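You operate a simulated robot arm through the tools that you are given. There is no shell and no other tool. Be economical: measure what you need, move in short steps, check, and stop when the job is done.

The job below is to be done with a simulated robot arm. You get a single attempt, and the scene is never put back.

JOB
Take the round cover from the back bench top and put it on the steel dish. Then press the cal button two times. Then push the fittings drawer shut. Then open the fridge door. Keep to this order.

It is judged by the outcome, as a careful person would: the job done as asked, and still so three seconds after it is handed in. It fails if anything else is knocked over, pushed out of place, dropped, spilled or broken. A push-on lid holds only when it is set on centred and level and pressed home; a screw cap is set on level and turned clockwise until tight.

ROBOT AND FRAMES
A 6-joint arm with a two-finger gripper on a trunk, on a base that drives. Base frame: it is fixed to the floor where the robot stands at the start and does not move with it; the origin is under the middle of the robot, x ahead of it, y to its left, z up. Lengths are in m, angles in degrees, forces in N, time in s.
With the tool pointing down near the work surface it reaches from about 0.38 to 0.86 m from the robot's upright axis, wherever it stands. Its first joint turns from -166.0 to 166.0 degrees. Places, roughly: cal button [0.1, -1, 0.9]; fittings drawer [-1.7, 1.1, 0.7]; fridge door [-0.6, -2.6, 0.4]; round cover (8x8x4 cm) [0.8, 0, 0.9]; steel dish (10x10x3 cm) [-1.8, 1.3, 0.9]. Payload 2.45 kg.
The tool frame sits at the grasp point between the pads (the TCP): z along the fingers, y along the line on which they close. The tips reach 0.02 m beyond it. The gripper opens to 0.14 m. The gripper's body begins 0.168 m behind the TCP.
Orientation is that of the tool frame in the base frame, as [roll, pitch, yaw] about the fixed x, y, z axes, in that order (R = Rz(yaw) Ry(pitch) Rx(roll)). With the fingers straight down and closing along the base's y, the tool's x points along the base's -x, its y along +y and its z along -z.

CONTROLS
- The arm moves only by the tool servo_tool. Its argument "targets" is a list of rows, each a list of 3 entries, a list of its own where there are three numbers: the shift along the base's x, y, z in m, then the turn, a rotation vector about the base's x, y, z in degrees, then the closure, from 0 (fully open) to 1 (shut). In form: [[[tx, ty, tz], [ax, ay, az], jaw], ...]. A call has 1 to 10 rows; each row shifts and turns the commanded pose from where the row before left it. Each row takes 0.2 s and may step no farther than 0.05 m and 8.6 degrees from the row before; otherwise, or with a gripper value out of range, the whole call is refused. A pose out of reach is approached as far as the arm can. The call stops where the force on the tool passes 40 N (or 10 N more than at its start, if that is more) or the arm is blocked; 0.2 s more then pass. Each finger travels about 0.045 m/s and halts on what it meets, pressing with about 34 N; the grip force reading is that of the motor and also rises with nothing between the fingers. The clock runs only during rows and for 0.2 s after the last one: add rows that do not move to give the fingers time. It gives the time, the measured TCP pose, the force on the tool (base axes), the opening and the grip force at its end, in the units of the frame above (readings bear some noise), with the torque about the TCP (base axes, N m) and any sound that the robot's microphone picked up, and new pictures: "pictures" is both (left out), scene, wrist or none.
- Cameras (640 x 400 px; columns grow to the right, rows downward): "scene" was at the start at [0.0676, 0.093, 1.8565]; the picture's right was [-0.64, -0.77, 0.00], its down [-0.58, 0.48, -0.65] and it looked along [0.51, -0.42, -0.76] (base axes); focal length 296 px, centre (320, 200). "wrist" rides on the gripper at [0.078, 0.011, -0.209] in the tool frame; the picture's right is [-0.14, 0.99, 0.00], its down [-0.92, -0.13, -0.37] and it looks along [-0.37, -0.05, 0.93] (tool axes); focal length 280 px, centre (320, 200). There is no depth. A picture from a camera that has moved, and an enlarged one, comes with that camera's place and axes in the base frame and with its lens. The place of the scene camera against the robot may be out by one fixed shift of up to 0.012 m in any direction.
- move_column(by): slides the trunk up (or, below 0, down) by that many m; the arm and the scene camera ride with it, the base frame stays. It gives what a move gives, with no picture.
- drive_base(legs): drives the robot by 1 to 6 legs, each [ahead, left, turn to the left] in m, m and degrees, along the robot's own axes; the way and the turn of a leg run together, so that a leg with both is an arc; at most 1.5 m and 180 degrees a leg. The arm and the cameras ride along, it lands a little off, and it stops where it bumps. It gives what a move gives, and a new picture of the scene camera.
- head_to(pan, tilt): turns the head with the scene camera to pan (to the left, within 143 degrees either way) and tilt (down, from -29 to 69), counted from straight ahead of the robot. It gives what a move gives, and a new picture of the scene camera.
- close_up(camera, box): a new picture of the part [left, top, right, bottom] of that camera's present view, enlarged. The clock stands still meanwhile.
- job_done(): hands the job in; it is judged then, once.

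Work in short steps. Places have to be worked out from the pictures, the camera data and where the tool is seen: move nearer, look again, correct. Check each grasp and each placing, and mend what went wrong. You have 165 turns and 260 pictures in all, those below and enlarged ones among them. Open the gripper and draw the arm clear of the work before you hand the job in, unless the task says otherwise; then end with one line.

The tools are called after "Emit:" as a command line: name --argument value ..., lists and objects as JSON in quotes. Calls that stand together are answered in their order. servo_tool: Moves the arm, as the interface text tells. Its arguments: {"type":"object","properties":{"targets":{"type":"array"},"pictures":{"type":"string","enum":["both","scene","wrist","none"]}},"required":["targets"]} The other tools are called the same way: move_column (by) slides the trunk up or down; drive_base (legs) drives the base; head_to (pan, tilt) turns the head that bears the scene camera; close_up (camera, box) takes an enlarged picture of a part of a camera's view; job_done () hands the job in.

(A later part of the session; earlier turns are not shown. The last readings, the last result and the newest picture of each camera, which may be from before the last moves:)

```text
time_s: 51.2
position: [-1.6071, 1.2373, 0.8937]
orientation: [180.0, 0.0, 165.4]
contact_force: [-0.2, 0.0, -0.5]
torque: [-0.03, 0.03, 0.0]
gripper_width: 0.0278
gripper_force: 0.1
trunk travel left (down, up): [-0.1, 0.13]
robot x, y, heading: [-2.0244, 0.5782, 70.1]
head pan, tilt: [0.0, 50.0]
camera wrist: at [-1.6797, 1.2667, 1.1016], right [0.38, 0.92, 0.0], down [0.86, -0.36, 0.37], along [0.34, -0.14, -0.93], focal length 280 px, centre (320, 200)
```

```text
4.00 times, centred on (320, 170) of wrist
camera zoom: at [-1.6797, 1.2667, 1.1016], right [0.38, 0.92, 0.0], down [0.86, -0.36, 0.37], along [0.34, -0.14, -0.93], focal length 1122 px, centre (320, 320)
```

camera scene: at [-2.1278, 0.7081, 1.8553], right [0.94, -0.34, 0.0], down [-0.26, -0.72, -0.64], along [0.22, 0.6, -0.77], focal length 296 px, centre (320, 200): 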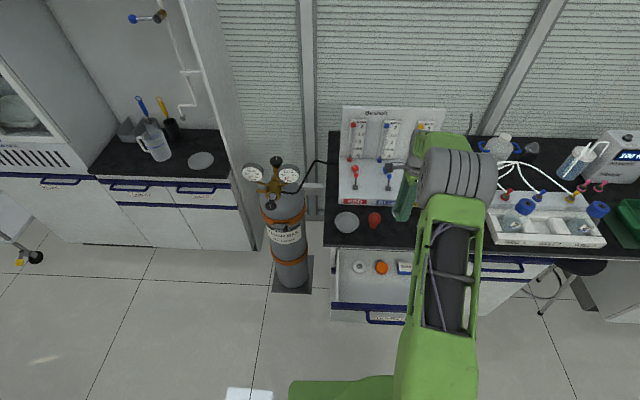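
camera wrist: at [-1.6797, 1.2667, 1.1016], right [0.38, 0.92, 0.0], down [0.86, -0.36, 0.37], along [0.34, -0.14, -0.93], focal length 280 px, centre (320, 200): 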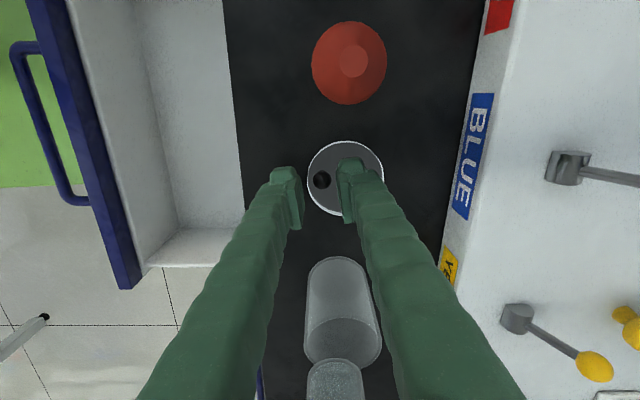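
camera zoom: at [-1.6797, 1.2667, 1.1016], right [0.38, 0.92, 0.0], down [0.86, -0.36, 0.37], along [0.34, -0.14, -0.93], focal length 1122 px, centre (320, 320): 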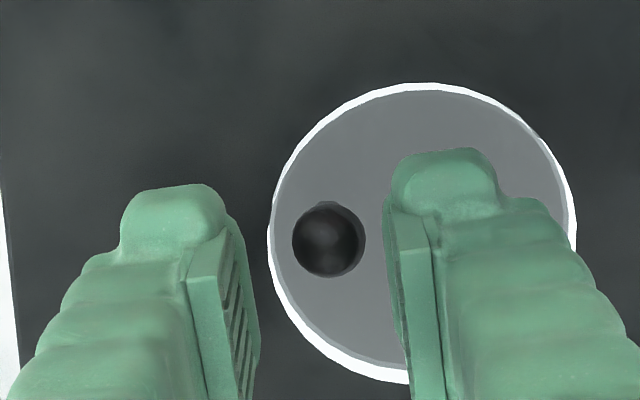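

The knob sits between the fingertips, offset as planned. Closing now, then a small lift to check.

Emit:
servo_tool --targets '[[[0, 0, 0], [0, 0, 0], 0.9], [[0, 0, 0], [0, 0, 0], 1], [[0, 0, 0], [0, 0, 0], 1], [[0, 0, 0.01], [0, 0, 0], 1], [[0, 0, 0.03], [0, 0, 0], 1], [[0, 0, 0], [0, 0, 0], 1]]' --pictures "wrist"

Emit:
close_up --camera "wrist" --box '[240, 120, 400, 220]'

```text
time_s: 52.6
position: [-1.6059, 1.2357, 0.9353]
orientation: [-180.0, 0.0, 165.3]
contact_force: [0.6, -0.8, -0.7]
torque: [0.02, -0.01, 0.01]
gripper_width: 0.0
gripper_force: 29.7
trunk travel left (down, up): [-0.1, 0.13]
robot x, y, heading: [-2.0246, 0.5781, 70.4]
head pan, tilt: [0.0, 50.0]
camera wrist: at [-1.6792, 1.2655, 1.1435], right [0.38, 0.92, 0.0], down [0.86, -0.36, 0.37], along [0.34, -0.14, -0.93], focal length 280 px, centre (320, 200)
```

wrist: 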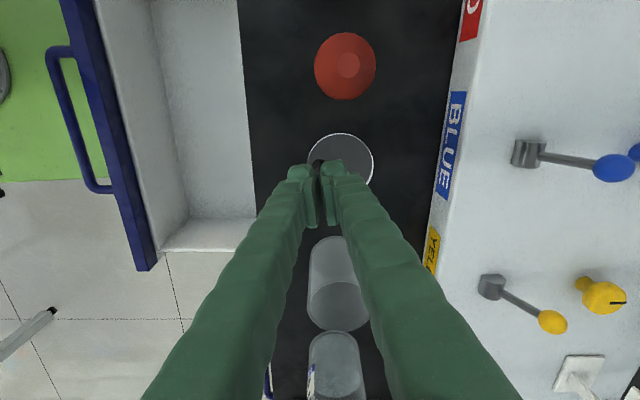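

```text
4.00 times, centred on (320, 170) of wrist
camera zoom: at [-1.6792, 1.2655, 1.1435], right [0.38, 0.92, 0.0], down [0.86, -0.36, 0.37], along [0.34, -0.14, -0.93], focal length 1122 px, centre (320, 320)
```

zoom: 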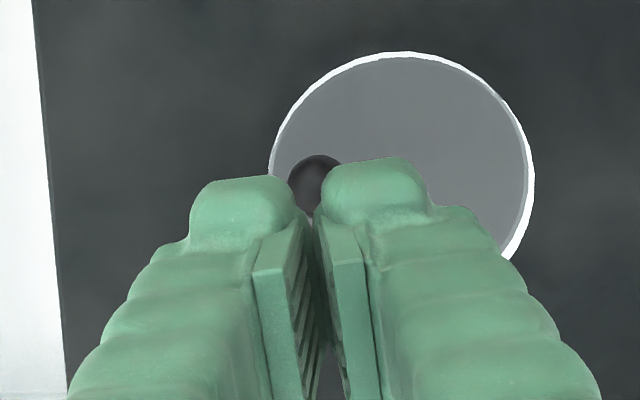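

The grip missed: the knob was past the flat part of the pads, and the cover is still standing, shifted about 2 mm. I'll open, turn -23.4° so the closing line runs through knob and disc centre (less finger overhang), and centre over the knob.

Emit:
servo_tool --targets '[[[0, 0, 0], [0, 0, -7.8], 0.8], [[-0.005, 0.0015, 0], [0, 0, -7.8], 0.75], [[-0.0045, 0.0015, 0], [0, 0, -7.8], 0.75], [[0, 0, 0], [0, 0, 0], 0.75]]' --pictures "wrist"

Emit:
close_up --camera "wrist" --box '[240, 120, 400, 220]'

```text
time_s: 53.6
position: [-1.618, 1.2394, 0.9346]
orientation: [179.9, -0.1, 141.8]
contact_force: [0.0, 0.1, -0.2]
torque: [-0.01, -0.01, -0.04]
gripper_width: 0.0349
gripper_force: 0.1
trunk travel left (down, up): [-0.1, 0.13]
robot x, y, heading: [-2.0252, 0.5763, 70.1]
head pan, tilt: [0.0, 50.0]
camera wrist: at [-1.6712, 1.2965, 1.1439], right [0.72, 0.69, 0.0], down [0.64, -0.67, 0.37], along [0.26, -0.27, -0.93], focal length 280 px, centre (320, 200)
```

wrist: 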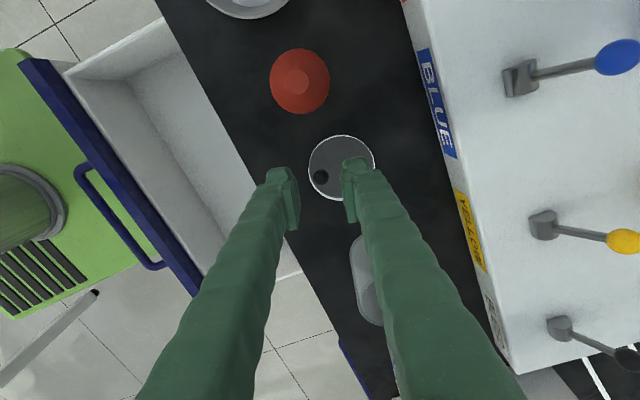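

```text
4.00 times, centred on (320, 170) of wrist
camera zoom: at [-1.6712, 1.2965, 1.1439], right [0.72, 0.69, 0.0], down [0.64, -0.67, 0.37], along [0.26, -0.27, -0.93], focal length 1122 px, centre (320, 320)
```

zoom: 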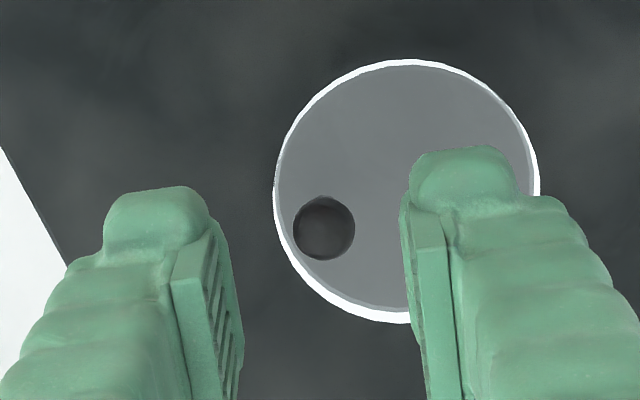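

The knob is within about 2 mm of the finger centre, and the closing line now passes through the disc centre. I'll descend so the tips reach a little below the knob's middle.

Emit:
servo_tool --targets '[[[0.002, -0.001, -0.03], [0, 0, 0], 0.75], [[0, 0, -0.0155], [0, 0, 0], 0.75], [[0, 0, 0], [0, 0, 0], 0.75]]' --pictures "wrist"

Emit:
close_up --camera "wrist" --box '[240, 120, 400, 220]'

```text
time_s: 54.4
position: [-1.6161, 1.2381, 0.8892]
orientation: [-180.0, 0.0, 141.9]
contact_force: [0.5, 0.0, 0.0]
torque: [0.02, 0.02, -0.01]
gripper_width: 0.035
gripper_force: 0.0
trunk travel left (down, up): [-0.1, 0.13]
robot x, y, heading: [-2.0224, 0.579, 70.2]
head pan, tilt: [0.0, 50.0]
camera wrist: at [-1.6698, 1.2947, 1.0977], right [0.72, 0.69, 0.0], down [0.65, -0.67, 0.37], along [0.26, -0.26, -0.93], focal length 280 px, centre (320, 200)
```

wrist: 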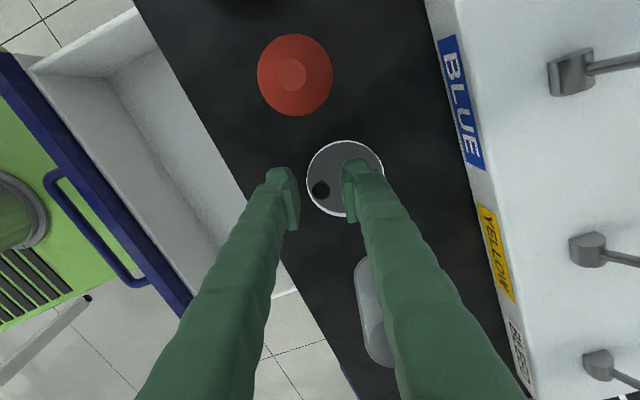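

```text
4.00 times, centred on (320, 170) of wrist
camera zoom: at [-1.6698, 1.2947, 1.0977], right [0.72, 0.69, 0.0], down [0.65, -0.67, 0.37], along [0.26, -0.26, -0.93], focal length 1122 px, centre (320, 320)
```

zoom: 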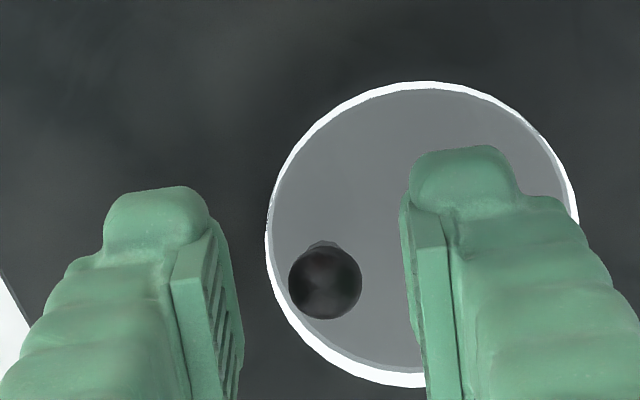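

The knob is well centred now. Closing and lifting to check.

Emit:
servo_tool --targets '[[[0, 0, 0], [0, 0, 0], 0.85], [[0, 0, 0], [0, 0, 0], 1], [[0, 0, 0], [0, 0, 0], 1], [[0, 0, 0], [0, 0, 0], 1]]' --pictures "wrist"

Emit:
close_up --camera "wrist" --box '[240, 120, 400, 220]'

```text
time_s: 55.4
position: [-1.6148, 1.2369, 0.8898]
orientation: [-179.9, 0.0, 141.8]
contact_force: [-0.9, 0.0, -0.1]
torque: [0.02, 0.03, -0.02]
gripper_width: 0.0121
gripper_force: 33.8
trunk travel left (down, up): [-0.1, 0.13]
robot x, y, heading: [-2.0217, 0.5745, 70.3]
head pan, tilt: [0.0, 50.0]
camera wrist: at [-1.6698, 1.2948, 1.0977], right [0.72, 0.69, 0.0], down [0.65, -0.67, 0.37], along [0.26, -0.27, -0.93], focal length 280 px, centre (320, 200)
```

wrist: 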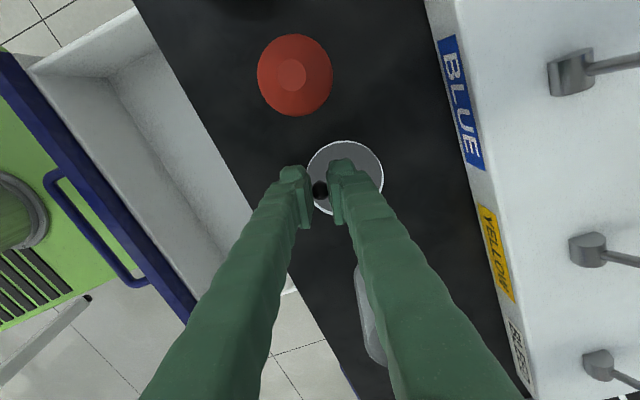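

```text
4.00 times, centred on (320, 170) of wrist
camera zoom: at [-1.6698, 1.2948, 1.0977], right [0.72, 0.69, 0.0], down [0.65, -0.67, 0.37], along [0.26, -0.27, -0.93], focal length 1122 px, centre (320, 320)
```

zoom: 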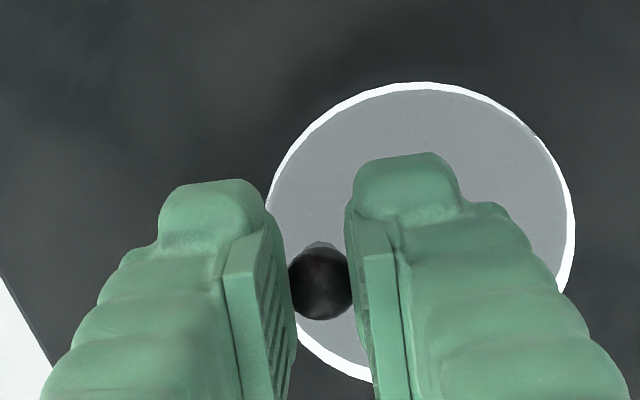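

A firm grip with the tips now 11 mm higher on the knob. I'll lift, carry the cover back over the dish (TCP target about (-1.805, 1.317)), and look.

Emit:
servo_tool --targets '[[[0, 0, 0.01], [0, 0, 0], 1], [[0, 0, 0.04], [0, 0, 0], 1], [[0, 0, 0.04], [0, 0, 0], 1], [[0, 0, 0.04], [0, 0, 0], 1], [[-0.038, 0.0159, 0], [0, 0, 0], 1], [[-0.038, 0.0159, 0], [0, 0, 0], 1], [[-0.038, 0.0159, 0], [0, 0, 0], 1], [[-0.038, 0.0159, 0], [0, 0, 0], 1], [[-0.038, 0.0159, 0], [0, 0, 0], 1], [[0, 0, 0], [0, 0, 0], 1]]' --pictures "both"

Emit:
close_up --camera "wrist" --box '[240, 120, 400, 220]'

```text
time_s: 57.6
position: [-1.8112, 1.3193, 1.0193]
orientation: [179.9, 0.1, 141.9]
contact_force: [1.1, 0.7, -0.4]
torque: [0.03, 0.0, -0.01]
gripper_width: 0.0002
gripper_force: 29.9
trunk travel left (down, up): [-0.1, 0.13]
robot x, y, heading: [-2.0249, 0.5722, 70.3]
head pan, tilt: [0.0, 50.0]
camera scene: at [-2.1278, 0.7075, 1.8553], right [0.94, -0.34, 0.0], down [-0.26, -0.72, -0.64], along [0.22, 0.61, -0.77], focal length 296 px, centre (320, 200)
camera wrist: at [-1.8644, 1.3762, 1.2272], right [0.72, 0.69, 0.0], down [0.65, -0.67, 0.37], along [0.26, -0.27, -0.93], focal length 280 px, centre (320, 200)
```

scene: 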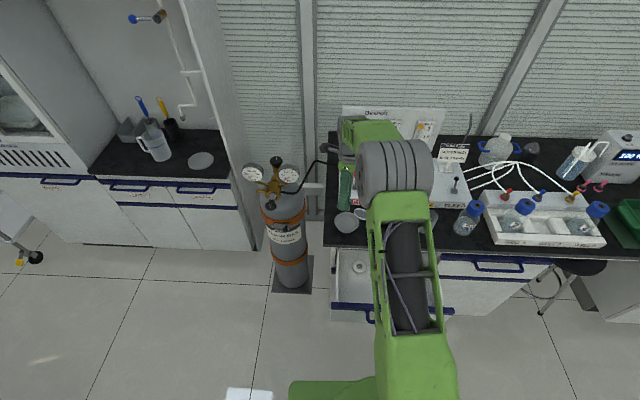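
wrist: 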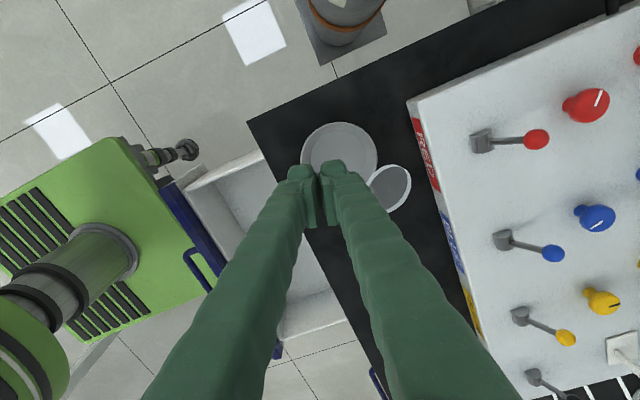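

```text
4.00 times, centred on (320, 170) of wrist
camera zoom: at [-1.8644, 1.3762, 1.2272], right [0.72, 0.69, 0.0], down [0.65, -0.67, 0.37], along [0.26, -0.27, -0.93], focal length 1122 px, centre (320, 320)
```

zoom: 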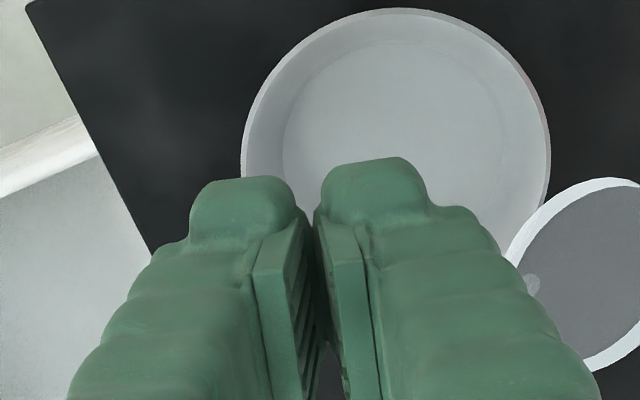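

The cover slipped out of the grip and now lies near the dish and bulb. I'll raise the arm straight up and look at how it is resting.

Emit:
servo_tool --targets '[[[0, 0, 0.05], [0, 0, 0], 1], [[0, 0, 0.05], [0, 0, 0], 1], [[0, 0, 0.04], [0, 0, 0], 1], [[0, -0.05, 0], [0, 0, 0], 0.7], [[0, -0.05, 0], [0, 0, 0], 0.7], [[0, -0.05, 0], [0, 0, 0], 0.7]]' --pictures "both"

Emit:
close_up --camera "scene" --box '[310, 180, 406, 240]'

Emit:
close_up --camera "wrist" --box '[300, 50, 460, 150]'

```text
time_s: 59.0
position: [-1.8042, 1.1676, 1.1623]
orientation: [180.0, 0.1, 141.9]
contact_force: [0.0, -1.0, -0.3]
torque: [0.04, 0.0, 0.01]
gripper_width: 0.0419
gripper_force: 0.1
trunk travel left (down, up): [-0.1, 0.13]
robot x, y, heading: [-2.0232, 0.574, 70.5]
head pan, tilt: [0.0, 50.0]
camera scene: at [-2.1283, 0.7059, 1.8555], right [0.94, -0.34, 0.0], down [-0.26, -0.72, -0.64], along [0.22, 0.61, -0.77], focal length 296 px, centre (320, 200)
camera wrist: at [-1.8583, 1.2245, 1.369], right [0.72, 0.7, 0.0], down [0.65, -0.67, 0.37], along [0.26, -0.26, -0.93], focal length 280 px, centre (320, 200)
```

scene: 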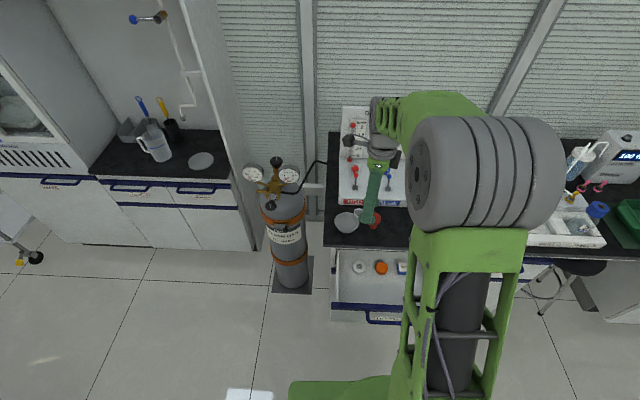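
wrist: 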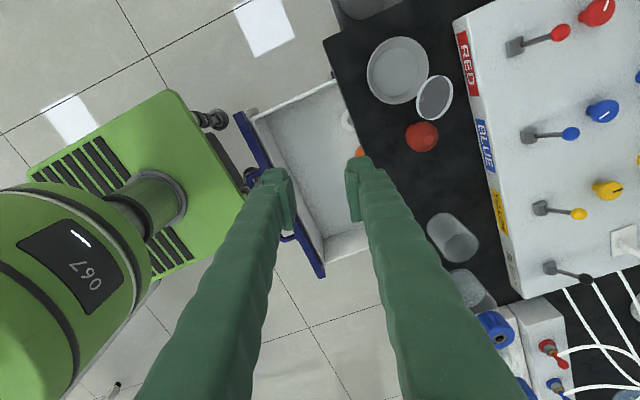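

```text
6.67 times, centred on (358, 210) of scene
camera zoom: at [-2.1283, 0.7059, 1.8555], right [0.94, -0.34, 0.0], down [-0.26, -0.72, -0.64], along [0.22, 0.61, -0.77], focal length 1975 px, centre (67, 133)
```

zoom: 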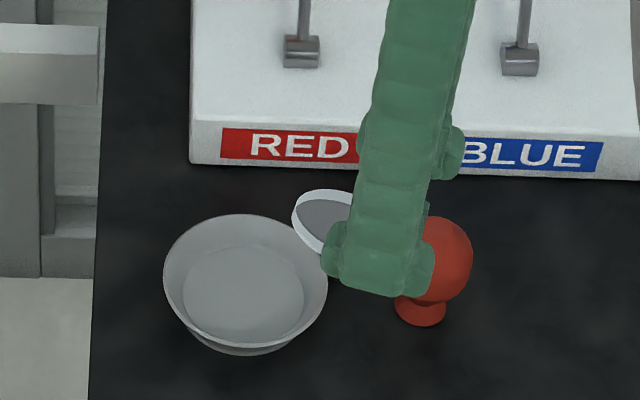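

```text
4.00 times, centred on (380, 100) of wrist
camera zoom: at [-1.8583, 1.2245, 1.369], right [0.72, 0.7, 0.0], down [0.65, -0.67, 0.37], along [0.26, -0.26, -0.93], focal length 1122 px, centre (80, 600)
```

zoom: 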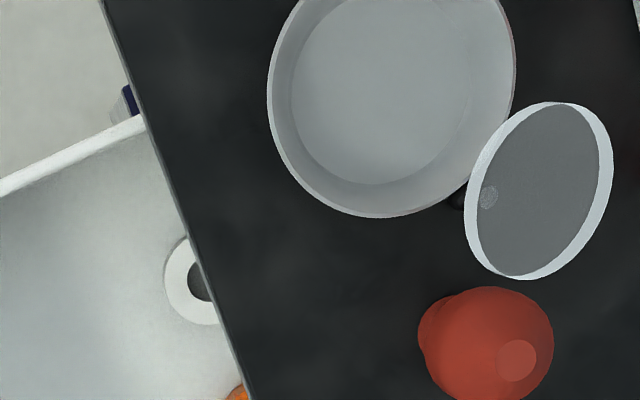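

The cover has come to rest upside down and tilted, knob underneath, between the dish and bulb. The dish and bulb look unmoved. I'll pull the arm back so the scene camera can see it fully before planning the recovery.

Emit:
servo_tool --targets '[[[0.03, -0.04, 0], [0, 0, 0], 0.7], [[0.04, -0.03, 0], [0, 0, 0], 0.7], [[0.04, -0.03, 0], [0, 0, 0], 0.7], [[0.04, -0.02, 0], [0, 0, 0], 0.7]]' --pictures "none"

Emit:
close_up --camera "scene" --box '[330, 190, 394, 230]'

Emit:
close_up --camera "scene" --box '[310, 180, 470, 280]'

```text
time_s: 60.0
position: [-1.6548, 1.0453, 1.1592]
orientation: [179.9, 0.0, 142.0]
contact_force: [0.3, 0.1, -0.6]
torque: [0.06, 0.03, -0.04]
gripper_width: 0.042
gripper_force: 0.0
trunk travel left (down, up): [-0.1, 0.13]
robot x, y, heading: [-2.0224, 0.5734, 70.3]
head pan, tilt: [0.0, 50.0]
```

```text
10.00 times, centred on (362, 210) of scene
camera zoom: at [-2.127, 0.707, 1.8554], right [0.94, -0.34, 0.0], down [-0.26, -0.72, -0.64], along [0.22, 0.61, -0.77], focal length 2962 px, centre (-100, 100)
```

zoom: 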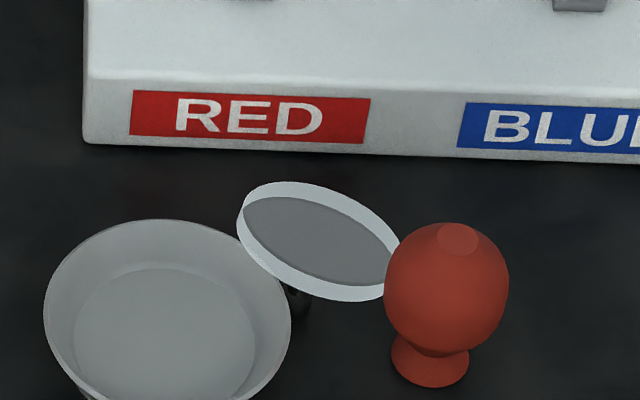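

```text
4.00 times, centred on (390, 230) of scene
camera zoom: at [-2.127, 0.707, 1.8554], right [0.94, -0.34, 0.0], down [-0.26, -0.72, -0.64], along [0.22, 0.61, -0.77], focal length 1185 px, centre (40, 80)
```

zoom: 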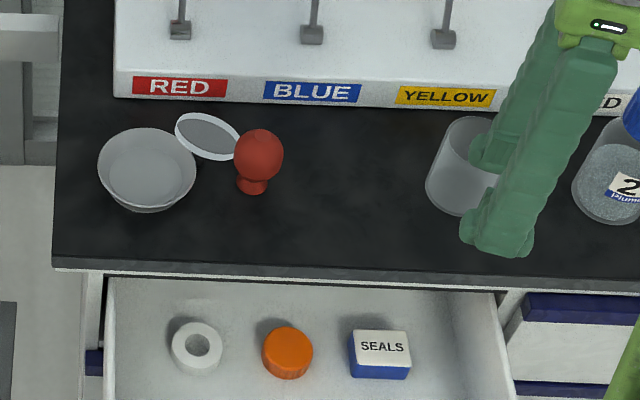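

The cover's rim is supported by the dish and its knob rests on the bench. It is hollow side up and tilted about 27°, low toward +x, centred near (-1.7135, 1.3485, 0.883). I plan to grip the rim across its diameter from above with the tool tilted to match, so I'll position and turn the tool first.

Emit:
servo_tool --targets '[[[0, 0.045, 0], [0, 0, -7.8], 0.38], [[0, 0.045, 0], [0, 0, -7.8], 0.38], [[0, 0.045, 0], [0, 0, -7.8], 0.38], [[-0.004, 0.045, 0], [0, 0, -7.8], 0.38], [[-0.01, 0.045, 0], [0, 0, -7.7], 0.38], [[0, 0.045, 0], [-1.58, 6.82, 0], 0.38], [[0, 0.04, 0], [-1.58, 6.82, 0], 0.38], [[0, 0.0035, -0.03], [-1.58, 6.82, 0], 0.38], [[0, 0, -0.03], [-1.35, 5.84, 0], 0.38], [[0, 0, -0.03], [0, 0, 0], 0.38]]' --pictures "both"

Emit:
close_up --camera "scene" --box '[320, 160, 416, 220]'

```text
time_s: 62.2
position: [-1.7064, 1.2814, 1.0526]
orientation: [-153.0, 0.0, 103.1]
contact_force: [0.4, -0.4, -0.3]
torque: [-0.02, 0.01, 0.0]
gripper_width: 0.0868
gripper_force: 0.1
out of reach, approached as far as the arm can: row 7, 8, 9
trunk travel left (down, up): [-0.1, 0.13]
robot x, y, heading: [-2.0218, 0.5794, 70.2]
head pan, tilt: [0.0, 50.0]
camera scene: at [-2.1283, 0.7073, 1.8554], right [0.94, -0.34, 0.0], down [-0.26, -0.72, -0.64], along [0.22, 0.61, -0.77], focal length 296 px, centre (320, 200)
camera wrist: at [-1.6207, 1.3801, 1.2342], right [0.89, 0.07, -0.45], down [0.26, -0.88, 0.39], along [-0.37, -0.46, -0.81], focal length 280 px, centre (320, 200)
```

scene: 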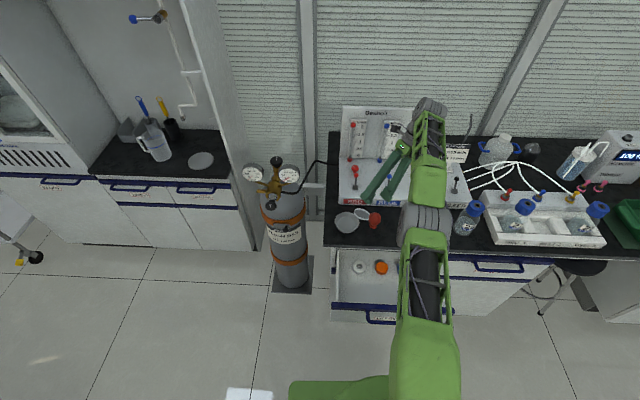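
wrist: 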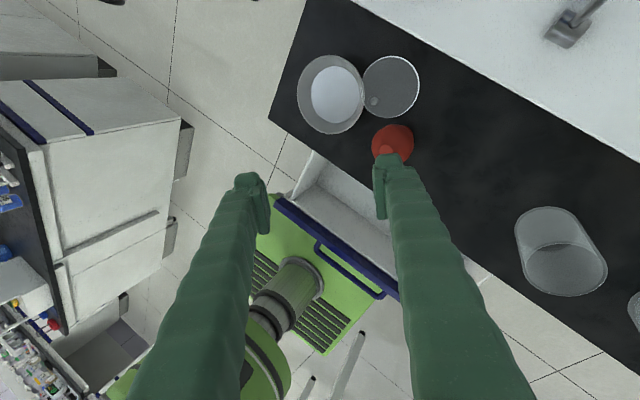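

```text
6.67 times, centred on (368, 190) of scene
camera zoom: at [-2.1283, 0.7073, 1.8554], right [0.94, -0.34, 0.0], down [-0.26, -0.72, -0.64], along [0.22, 0.61, -0.77], focal length 1975 px, centre (0, 267)
```

zoom: 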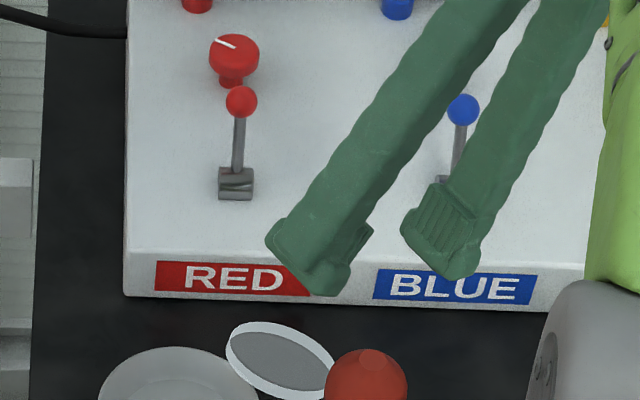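

That pose is out of reach from here. I'll raise and retract the tool a little, then drive about 0.1 m closer, still clear of the drawer.

Emit:
servo_tool --targets '[[[0, -0.02, 0.04], [0, 0, 0], 0.38], [[0, -0.04, 0.03], [0, 0, 0], 0.38], [[0, -0.05, 0], [0, 0, 0], 0.38]]' --pictures "none"

Emit:
drive_base --legs '[[0.1, 0, 0]]'

```text
time_s: 63.0
position: [-1.6868, 1.2045, 1.1217]
orientation: [-153.5, -0.5, 102.9]
contact_force: [-3.2, -4.5, -7.2]
torque: [0.49, 0.18, -0.27]
gripper_width: 0.0869
gripper_force: 0.0
out of reach, approached as far as the arm can: row 1, 2
trunk travel left (down, up): [-0.1, 0.13]
robot x, y, heading: [-2.0221, 0.579, 70.5]
head pan, tilt: [0.0, 50.0]
```

```text
time_s: 64.2
position: [-1.6517, 1.297, 1.1188]
orientation: [-152.9, 0.0, 102.7]
contact_force: [0.8, 0.4, -0.3]
torque: [-0.11, 0.04, 0.04]
gripper_width: 0.0868
gripper_force: 0.1
trunk travel left (down, up): [-0.1, 0.13]
robot x, y, heading: [-1.9898, 0.6687, 69.9]
head pan, tilt: [0.0, 50.0]
camera scene: at [-2.0932, 0.8033, 1.8552], right [0.94, -0.34, 0.0], down [-0.26, -0.72, -0.64], along [0.22, 0.6, -0.77], focal length 296 px, centre (320, 200)
```

scene: 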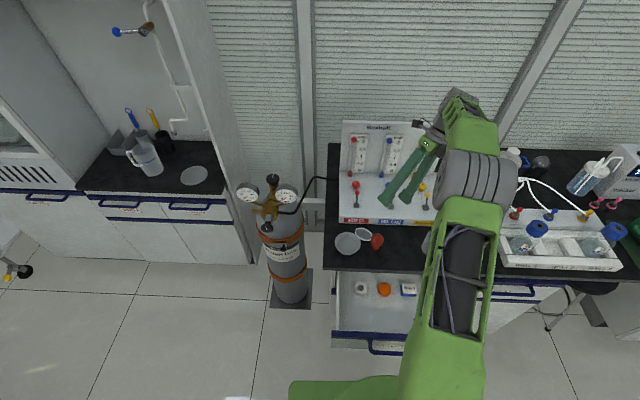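

Now within reach, I'll move above the cover along its normal and check with both cameras.

Emit:
servo_tool --targets '[[[-0.002, 0.03, 0], [0, 0, 0], 0.38], [[-0.002, 0.0315, 0], [0, 0, 0], 0.38], [[-0.002, 0, -0.045], [0, 0, 0], 0.38], [[-0.002, 0, -0.045], [0, 0, 0], 0.38], [[0, 0, 0], [0, 0, 0], 0.38]]' --pictures "both"

Emit:
close_up --camera "scene" --box '[320, 180, 416, 240]'

Emit:
close_up --camera "wrist" --box '[240, 100, 400, 200]'

```text
time_s: 65.4
position: [-1.6574, 1.3557, 1.0271]
orientation: [-153.0, 0.0, 102.8]
contact_force: [-0.3, 1.0, -0.1]
torque: [-0.02, 0.04, -0.04]
gripper_width: 0.0868
gripper_force: 0.0
trunk travel left (down, up): [-0.1, 0.13]
robot x, y, heading: [-1.9889, 0.6704, 70.3]
head pan, tilt: [0.0, 50.0]
camera scene: at [-2.0938, 0.8017, 1.8554], right [0.94, -0.34, 0.0], down [-0.26, -0.72, -0.64], along [0.22, 0.6, -0.77], focal length 296 px, centre (320, 200)
camera wrist: at [-1.5716, 1.4563, 1.2079], right [0.89, 0.06, -0.45], down [0.26, -0.89, 0.39], along [-0.37, -0.46, -0.8], focal length 280 px, centre (320, 200)
```

scene: 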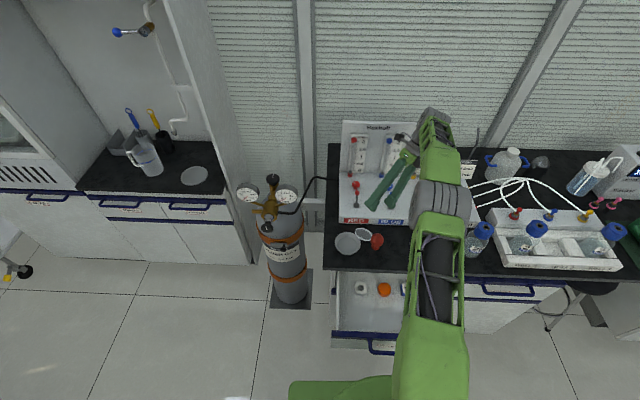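
wrist: 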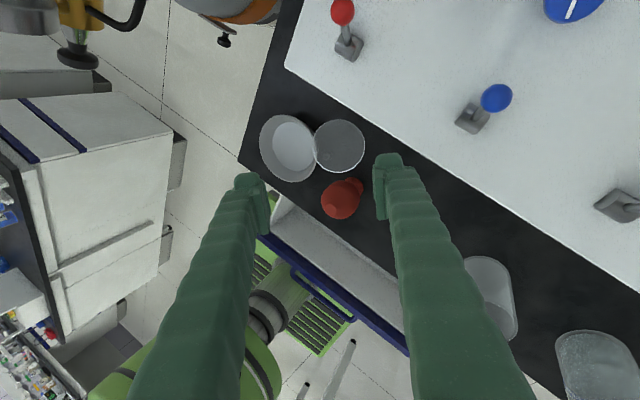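

```text
6.67 times, centred on (368, 210) of scene
camera zoom: at [-2.0938, 0.8017, 1.8554], right [0.94, -0.34, 0.0], down [-0.26, -0.72, -0.64], along [0.22, 0.6, -0.77], focal length 1975 px, centre (0, 133)
```

zoom: 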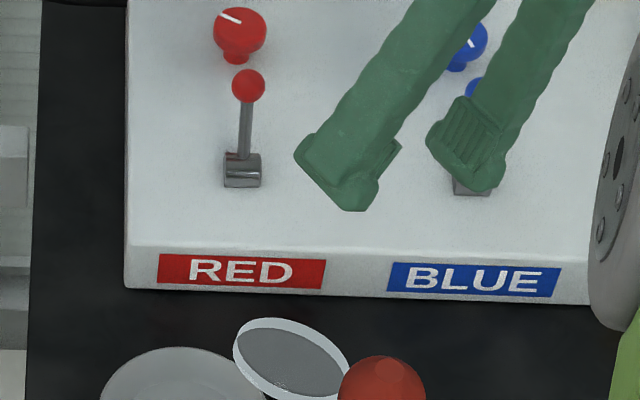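

```text
4.00 times, centred on (320, 150) of wrist
camera zoom: at [-1.5716, 1.4563, 1.2079], right [0.89, 0.06, -0.45], down [0.26, -0.89, 0.39], along [-0.37, -0.46, -0.8], focal length 1122 px, centre (320, 400)
```

zoom: 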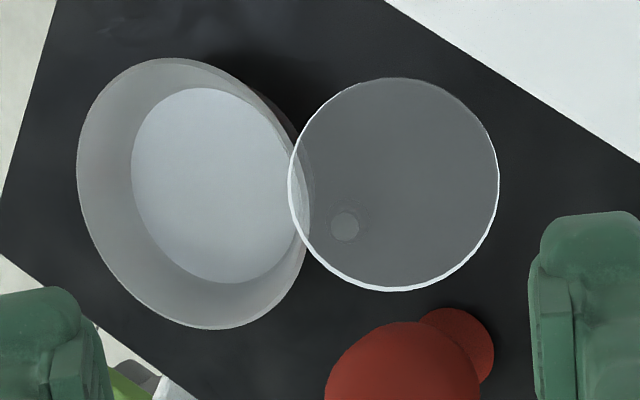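

Seen almost along the tool axis the disc looks round, so the tilt estimate is right. Its centre is near (-1.708, 1.350, 0.867), wedged among the dish, bulb and console. An outside grip won't fit, so I'll try an inside grip: both fingertips into the hollow, then spread. Moving closer along the normal with the fingers nearly shut.

Emit:
servo_tool --targets '[[[0, 0, 0], [0, 0, 0], 0.86], [[0, 0.0005, -0.03], [0, 0, 0], 0.86], [[-0.005, 0.0005, -0.025], [0, 0, 0], 0.86], [[-0.01, 0.001, -0.034], [0, 0, 0], 0.86], [[0, 0, 0], [0, 0, 0], 0.86]]' --pictures "both"

Emit:
close_up --camera "wrist" --box '[240, 100, 400, 200]'

Emit:
close_up --camera "scene" --box '[320, 200, 416, 260]'

```text
time_s: 66.6
position: [-1.6729, 1.3599, 0.9409]
orientation: [-153.0, 0.0, 102.7]
contact_force: [-0.7, -0.3, -0.1]
torque: [-0.02, -0.01, 0.0]
gripper_width: 0.0199
gripper_force: 0.0
trunk travel left (down, up): [-0.1, 0.13]
robot x, y, heading: [-1.989, 0.666, 70.2]
head pan, tilt: [0.0, 50.0]
camera scene: at [-2.0939, 0.8015, 1.8554], right [0.94, -0.34, 0.0], down [-0.26, -0.72, -0.64], along [0.22, 0.6, -0.77], focal length 296 px, centre (320, 200)
camera wrist: at [-1.5867, 1.46, 1.1215], right [0.89, 0.06, -0.45], down [0.26, -0.89, 0.39], along [-0.37, -0.46, -0.81], focal length 280 px, centre (320, 200)
```

scene: 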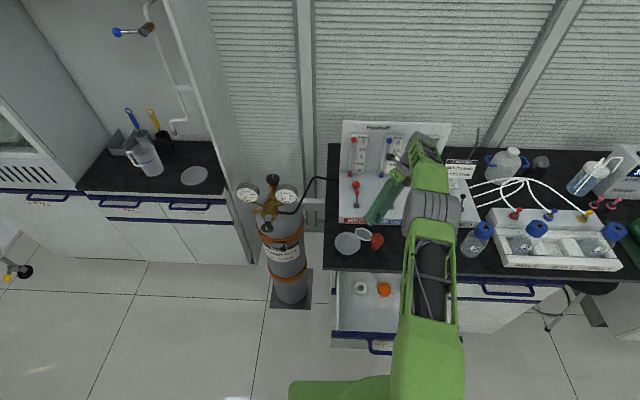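
wrist: 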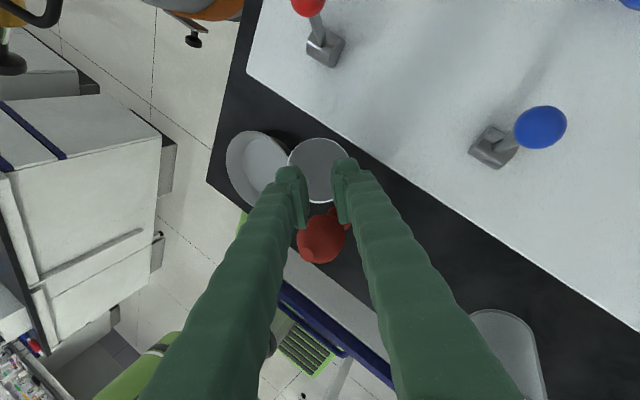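

```text
4.00 times, centred on (320, 150) of wrist
camera zoom: at [-1.5867, 1.46, 1.1215], right [0.89, 0.06, -0.45], down [0.26, -0.89, 0.39], along [-0.37, -0.46, -0.81], focal length 1122 px, centre (320, 400)
```

zoom: 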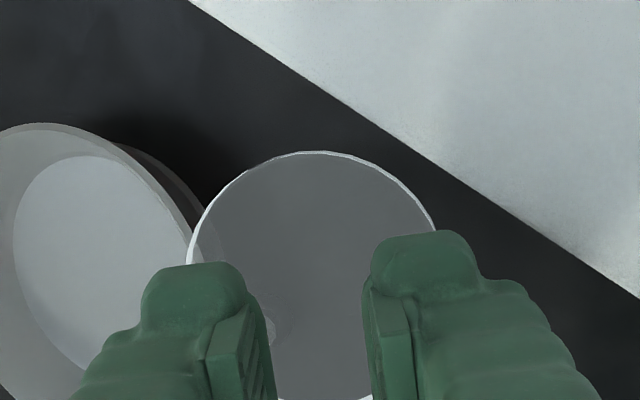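

```text
6.67 times, centred on (368, 230) of scene
camera zoom: at [-2.0939, 0.8015, 1.8554], right [0.94, -0.34, 0.0], down [-0.26, -0.72, -0.64], along [0.22, 0.6, -0.77], focal length 1975 px, centre (0, 0)
```

zoom: 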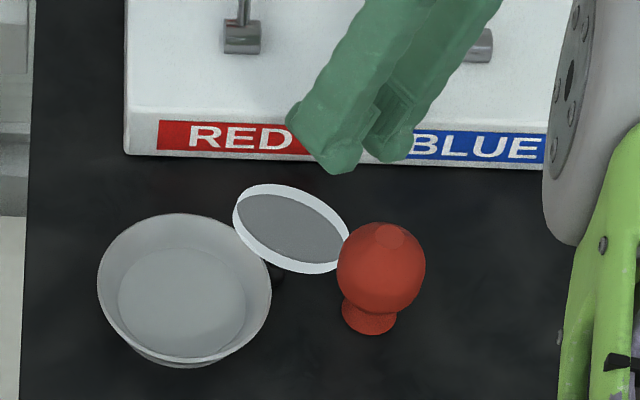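

The fingertips are aimed about 3 mm off the hollow's centre. I'll correct that, go 5 cm further along the normal and look again.

Emit:
servo_tool --targets '[[[-0.0115, -0.0055, -0.0217], [0, 0, 0], 0.86], [[-0.0111, -0.0025, -0.0222], [0, 0, 0], 0.86], [[0, 0, 0], [0, 0, 0], 0.86]]' --pictures "wrist"

Emit:
close_up --camera "wrist" --box '[240, 120, 400, 220]'

Emit:
close_up --camera "scene" --box '[330, 210, 394, 250]'

```text
time_s: 67.4
position: [-1.6976, 1.353, 0.8976]
orientation: [-153.1, 0.1, 102.9]
contact_force: [0.3, 0.2, -0.4]
torque: [-0.01, -0.01, 0.0]
gripper_width: 0.0194
gripper_force: 0.0
trunk travel left (down, up): [-0.1, 0.13]
robot x, y, heading: [-1.9907, 0.6744, 70.1]
head pan, tilt: [0.0, 50.0]
camera wrist: at [-1.6117, 1.4515, 1.0777], right [0.89, 0.06, -0.45], down [0.26, -0.89, 0.39], along [-0.37, -0.46, -0.81], focal length 280 px, centre (320, 200)
```

wrist: 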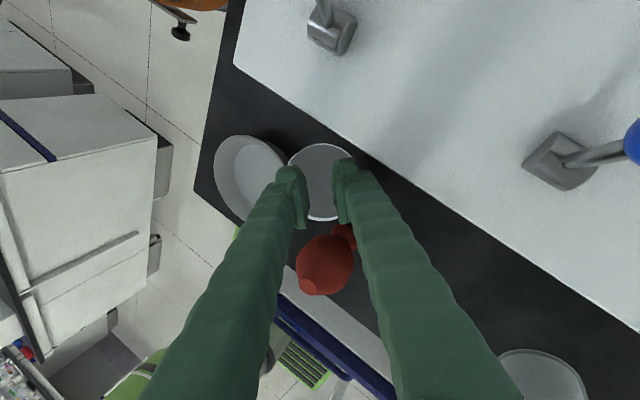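

```text
4.00 times, centred on (320, 170) of wrist
camera zoom: at [-1.6117, 1.4515, 1.0777], right [0.89, 0.06, -0.45], down [0.26, -0.89, 0.39], along [-0.37, -0.46, -0.81], focal length 1122 px, centre (320, 320)
```

zoom: 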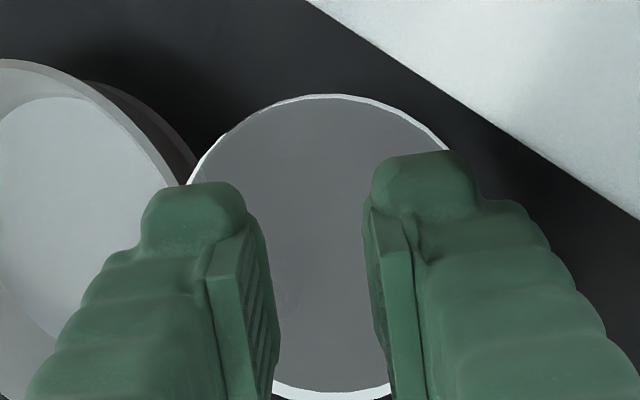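

```text
10.00 times, centred on (362, 230) of scene
camera zoom: at [-2.0939, 0.8015, 1.8553], right [0.94, -0.34, 0.0], down [-0.26, -0.72, -0.64], along [0.22, 0.6, -0.77], focal length 2962 px, centre (-100, -100)
```

zoom: 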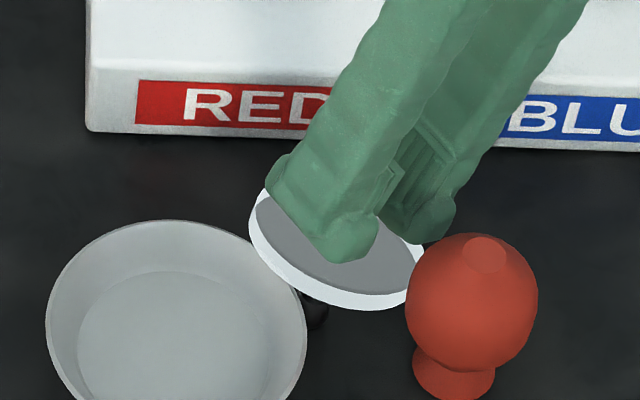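

Nearly centred; a 2 mm shift remains and the tips are about 14 mm above the plate. Advancing gently.

Emit:
servo_tool --targets '[[[-0.0006, -0.002, -0.0063], [0, 0, 0], 0.86], [[-0.0022, -0.0005, -0.0045], [0, 0, 0], 0.86], [[-0.0009, -0.0002, -0.0018], [0, 0, 0], 0.86]]' --pictures "wrist"

Emit:
close_up --camera "wrist" --box '[240, 120, 400, 220]'

Emit:
close_up --camera "scene" --box '[330, 210, 394, 250]'

```text
time_s: 68.3
position: [-1.6975, 1.3513, 0.8906]
orientation: [-153.4, -0.5, 102.6]
contact_force: [1.8, -0.3, 11.3]
torque: [-0.05, -0.13, 0.04]
gripper_width: 0.0167
gripper_force: 0.0
trunk travel left (down, up): [-0.1, 0.13]
robot x, y, heading: [-1.9894, 0.6722, 70.0]
head pan, tilt: [0.0, 50.0]
stopped in row 3: the force on the tool passed its limit at 42 N (the readings are from after the stop); the commanded pose is now the measured one
camera wrist: at [-1.6118, 1.4495, 1.0713], right [0.89, 0.06, -0.44], down [0.25, -0.89, 0.38], along [-0.37, -0.45, -0.81], focal length 280 px, centre (320, 200)
```

wrist: 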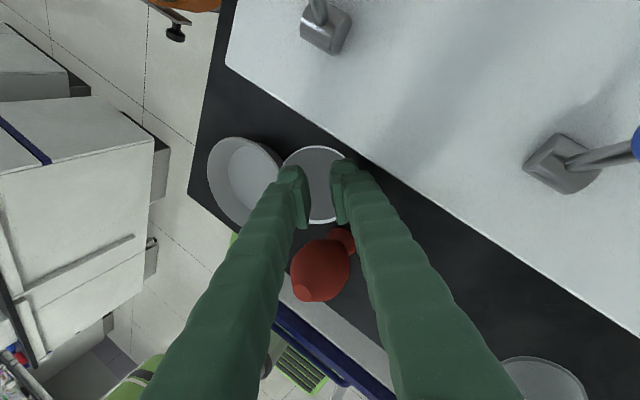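

```text
4.00 times, centred on (320, 170) of wrist
camera zoom: at [-1.6118, 1.4495, 1.0713], right [0.89, 0.06, -0.44], down [0.25, -0.89, 0.38], along [-0.37, -0.45, -0.81], focal length 1122 px, centre (320, 320)
```

zoom: 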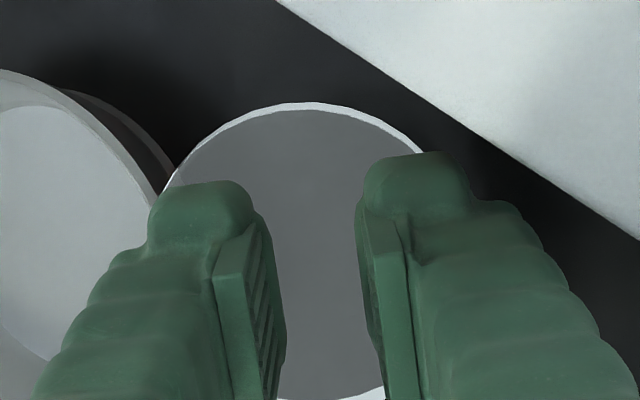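

```text
10.00 times, centred on (362, 230) of scene
camera zoom: at [-2.0937, 0.8009, 1.8552], right [0.94, -0.34, 0.0], down [-0.26, -0.72, -0.64], along [0.22, 0.6, -0.77], focal length 2962 px, centre (-100, -100)
```

zoom: 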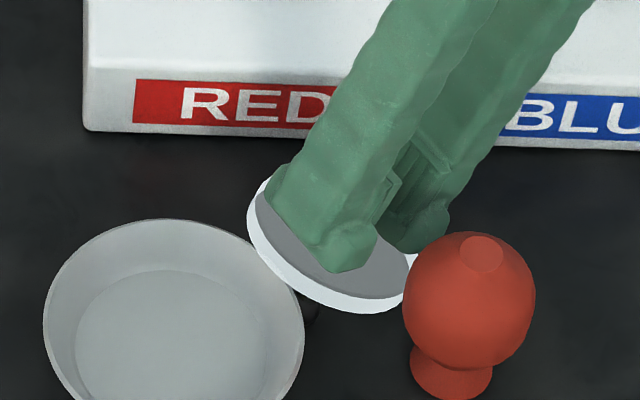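

The tips touched the lip: the fingers are thicker at the ends than I assumed, so the spread was already nearly the hollow's width. I'll back off 12 mm, close further, and look again.

Emit:
servo_tool --targets '[[[0.0055, 0.0012, 0.0107], [0, 0, 0], 0.86], [[0.002, 0.0005, 0.0045], [0, 0, 0], 0.97], [[0, 0, 0], [0, 0, 0], 0.97]]' --pictures "wrist"

Emit:
close_up --camera "wrist" --box '[240, 120, 400, 220]'

Emit:
close_up --camera "scene" --box '[330, 210, 394, 250]'

```text
time_s: 69.2
position: [-1.6904, 1.3522, 0.903]
orientation: [-153.3, -0.4, 102.7]
contact_force: [0.3, 0.1, 0.0]
torque: [-0.03, 0.01, 0.0]
gripper_width: 0.0039
gripper_force: 0.0
trunk travel left (down, up): [-0.1, 0.13]
robot x, y, heading: [-1.991, 0.6716, 70.2]
head pan, tilt: [0.0, 50.0]
camera wrist: at [-1.6048, 1.4514, 1.085], right [0.89, 0.06, -0.45], down [0.25, -0.89, 0.38], along [-0.37, -0.45, -0.81], focal length 280 px, centre (320, 200)
```

wrist: 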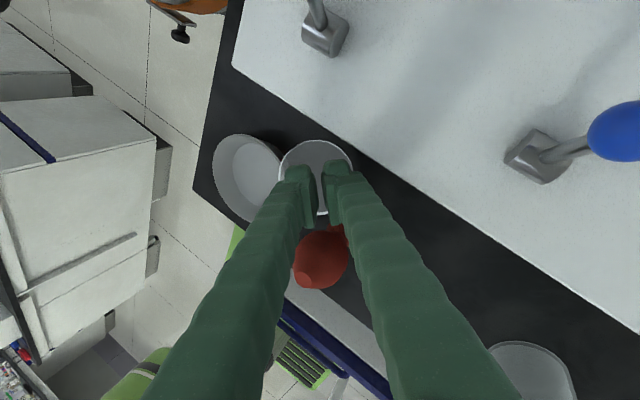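

```text
4.00 times, centred on (320, 170) of wrist
camera zoom: at [-1.6048, 1.4514, 1.085], right [0.89, 0.06, -0.45], down [0.25, -0.89, 0.38], along [-0.37, -0.45, -0.81], focal length 1122 px, centre (320, 320)
```

zoom: 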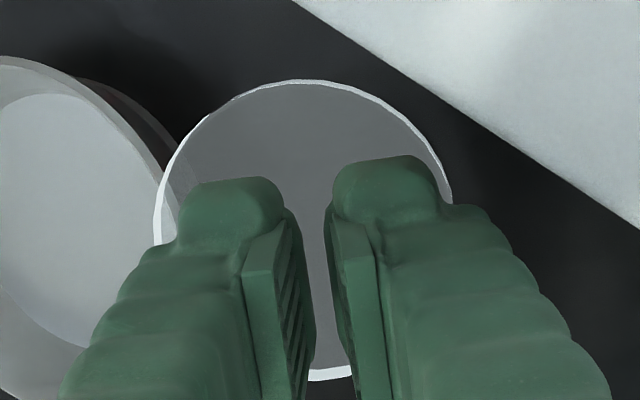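

```text
10.00 times, centred on (362, 230) of scene
camera zoom: at [-2.0937, 0.8015, 1.8553], right [0.94, -0.34, 0.0], down [-0.26, -0.72, -0.64], along [0.22, 0.6, -0.77], focal length 2962 px, centre (-100, -100)
```

zoom: 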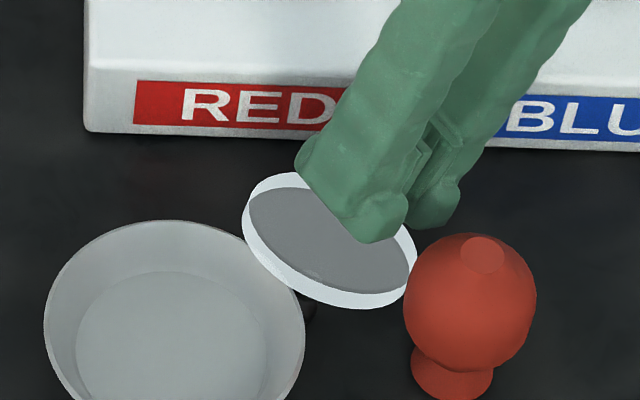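

The tips' outer span is now about 56 mm and the hollow about 66 mm. I'll shift 3.4 mm toward the dish side to centre, and advance into the hollow gently.

Emit:
servo_tool --targets '[[[-0.0032, 0.0003, 0.0015], [0, 0, 0], 0.97], [[-0.0045, -0.001, -0.009], [0, 0, 0], 0.97], [[-0.0009, -0.0002, -0.0018], [0, 0, 0], 0.97]]' --pictures "wrist"

Emit:
close_up --camera "wrist" --box '[240, 120, 400, 220]'

```text
time_s: 70.0
position: [-1.6998, 1.3503, 0.8939]
orientation: [-153.2, -0.3, 102.7]
contact_force: [0.2, 0.7, 0.5]
torque: [-0.03, 0.0, -0.01]
gripper_width: 0.0042
gripper_force: 0.0
trunk travel left (down, up): [-0.1, 0.13]
robot x, y, heading: [-1.9918, 0.6712, 70.0]
head pan, tilt: [0.0, 50.0]
camera wrist: at [-1.6139, 1.4495, 1.0751], right [0.89, 0.06, -0.45], down [0.25, -0.89, 0.38], along [-0.37, -0.45, -0.81], focal length 280 px, centre (320, 200)
```

wrist: 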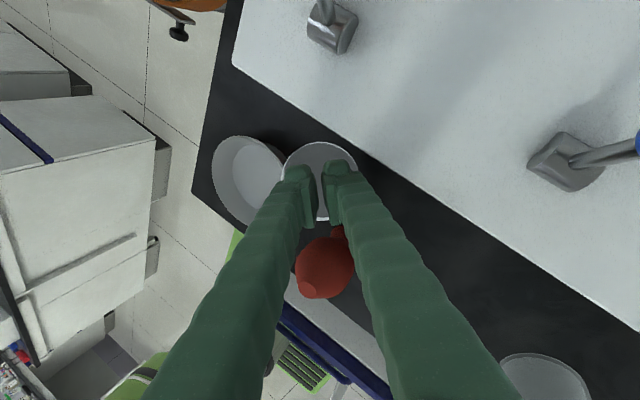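

```text
4.00 times, centred on (320, 170) of wrist
camera zoom: at [-1.6139, 1.4495, 1.0751], right [0.89, 0.06, -0.45], down [0.25, -0.89, 0.38], along [-0.37, -0.45, -0.81], focal length 1122 px, centre (320, 320)
```

zoom: 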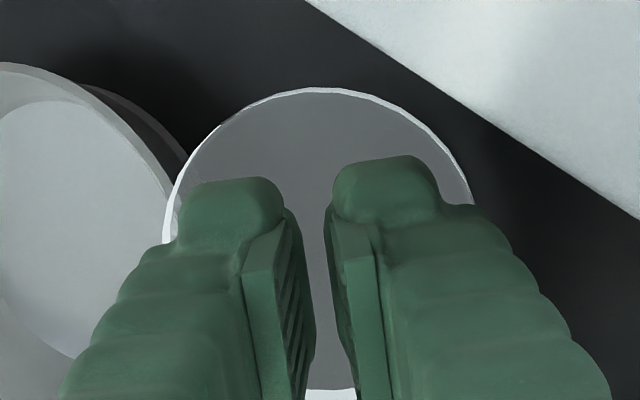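

Well centred now, with the tips about 8 mm above the plate. Continuing in small steps.

Emit:
servo_tool --targets '[[[-0.0011, -0.0003, -0.0022], [0, 0, 0], 0.97], [[-0.0011, -0.0003, -0.0022], [0, 0, 0], 0.97]]' --pictures "none"

Emit:
servo_tool --targets '[[[-0.0006, -0.0001, -0.0013], [0, 0, 0], 0.97]]' --pictures "none"

```text
time_s: 70.5
position: [-1.7006, 1.3513, 0.8912]
orientation: [-153.4, -0.5, 102.8]
contact_force: [2.8, -0.4, 6.0]
torque: [-0.03, -0.07, -0.03]
gripper_width: 0.0036
gripper_force: 0.0
trunk travel left (down, up): [-0.1, 0.13]
robot x, y, heading: [-1.9904, 0.6708, 69.8]
head pan, tilt: [0.0, 50.0]
```

```text
time_s: 71.0
position: [-1.7002, 1.3503, 0.8894]
orientation: [-153.5, -0.5, 102.7]
contact_force: [6.4, -0.1, 15.6]
torque: [-0.08, -0.19, 0.04]
gripper_width: 0.0025
gripper_force: 0.1
trunk travel left (down, up): [-0.1, 0.13]
robot x, y, heading: [-1.9879, 0.67, 70.0]
head pan, tilt: [0.0, 50.0]
```

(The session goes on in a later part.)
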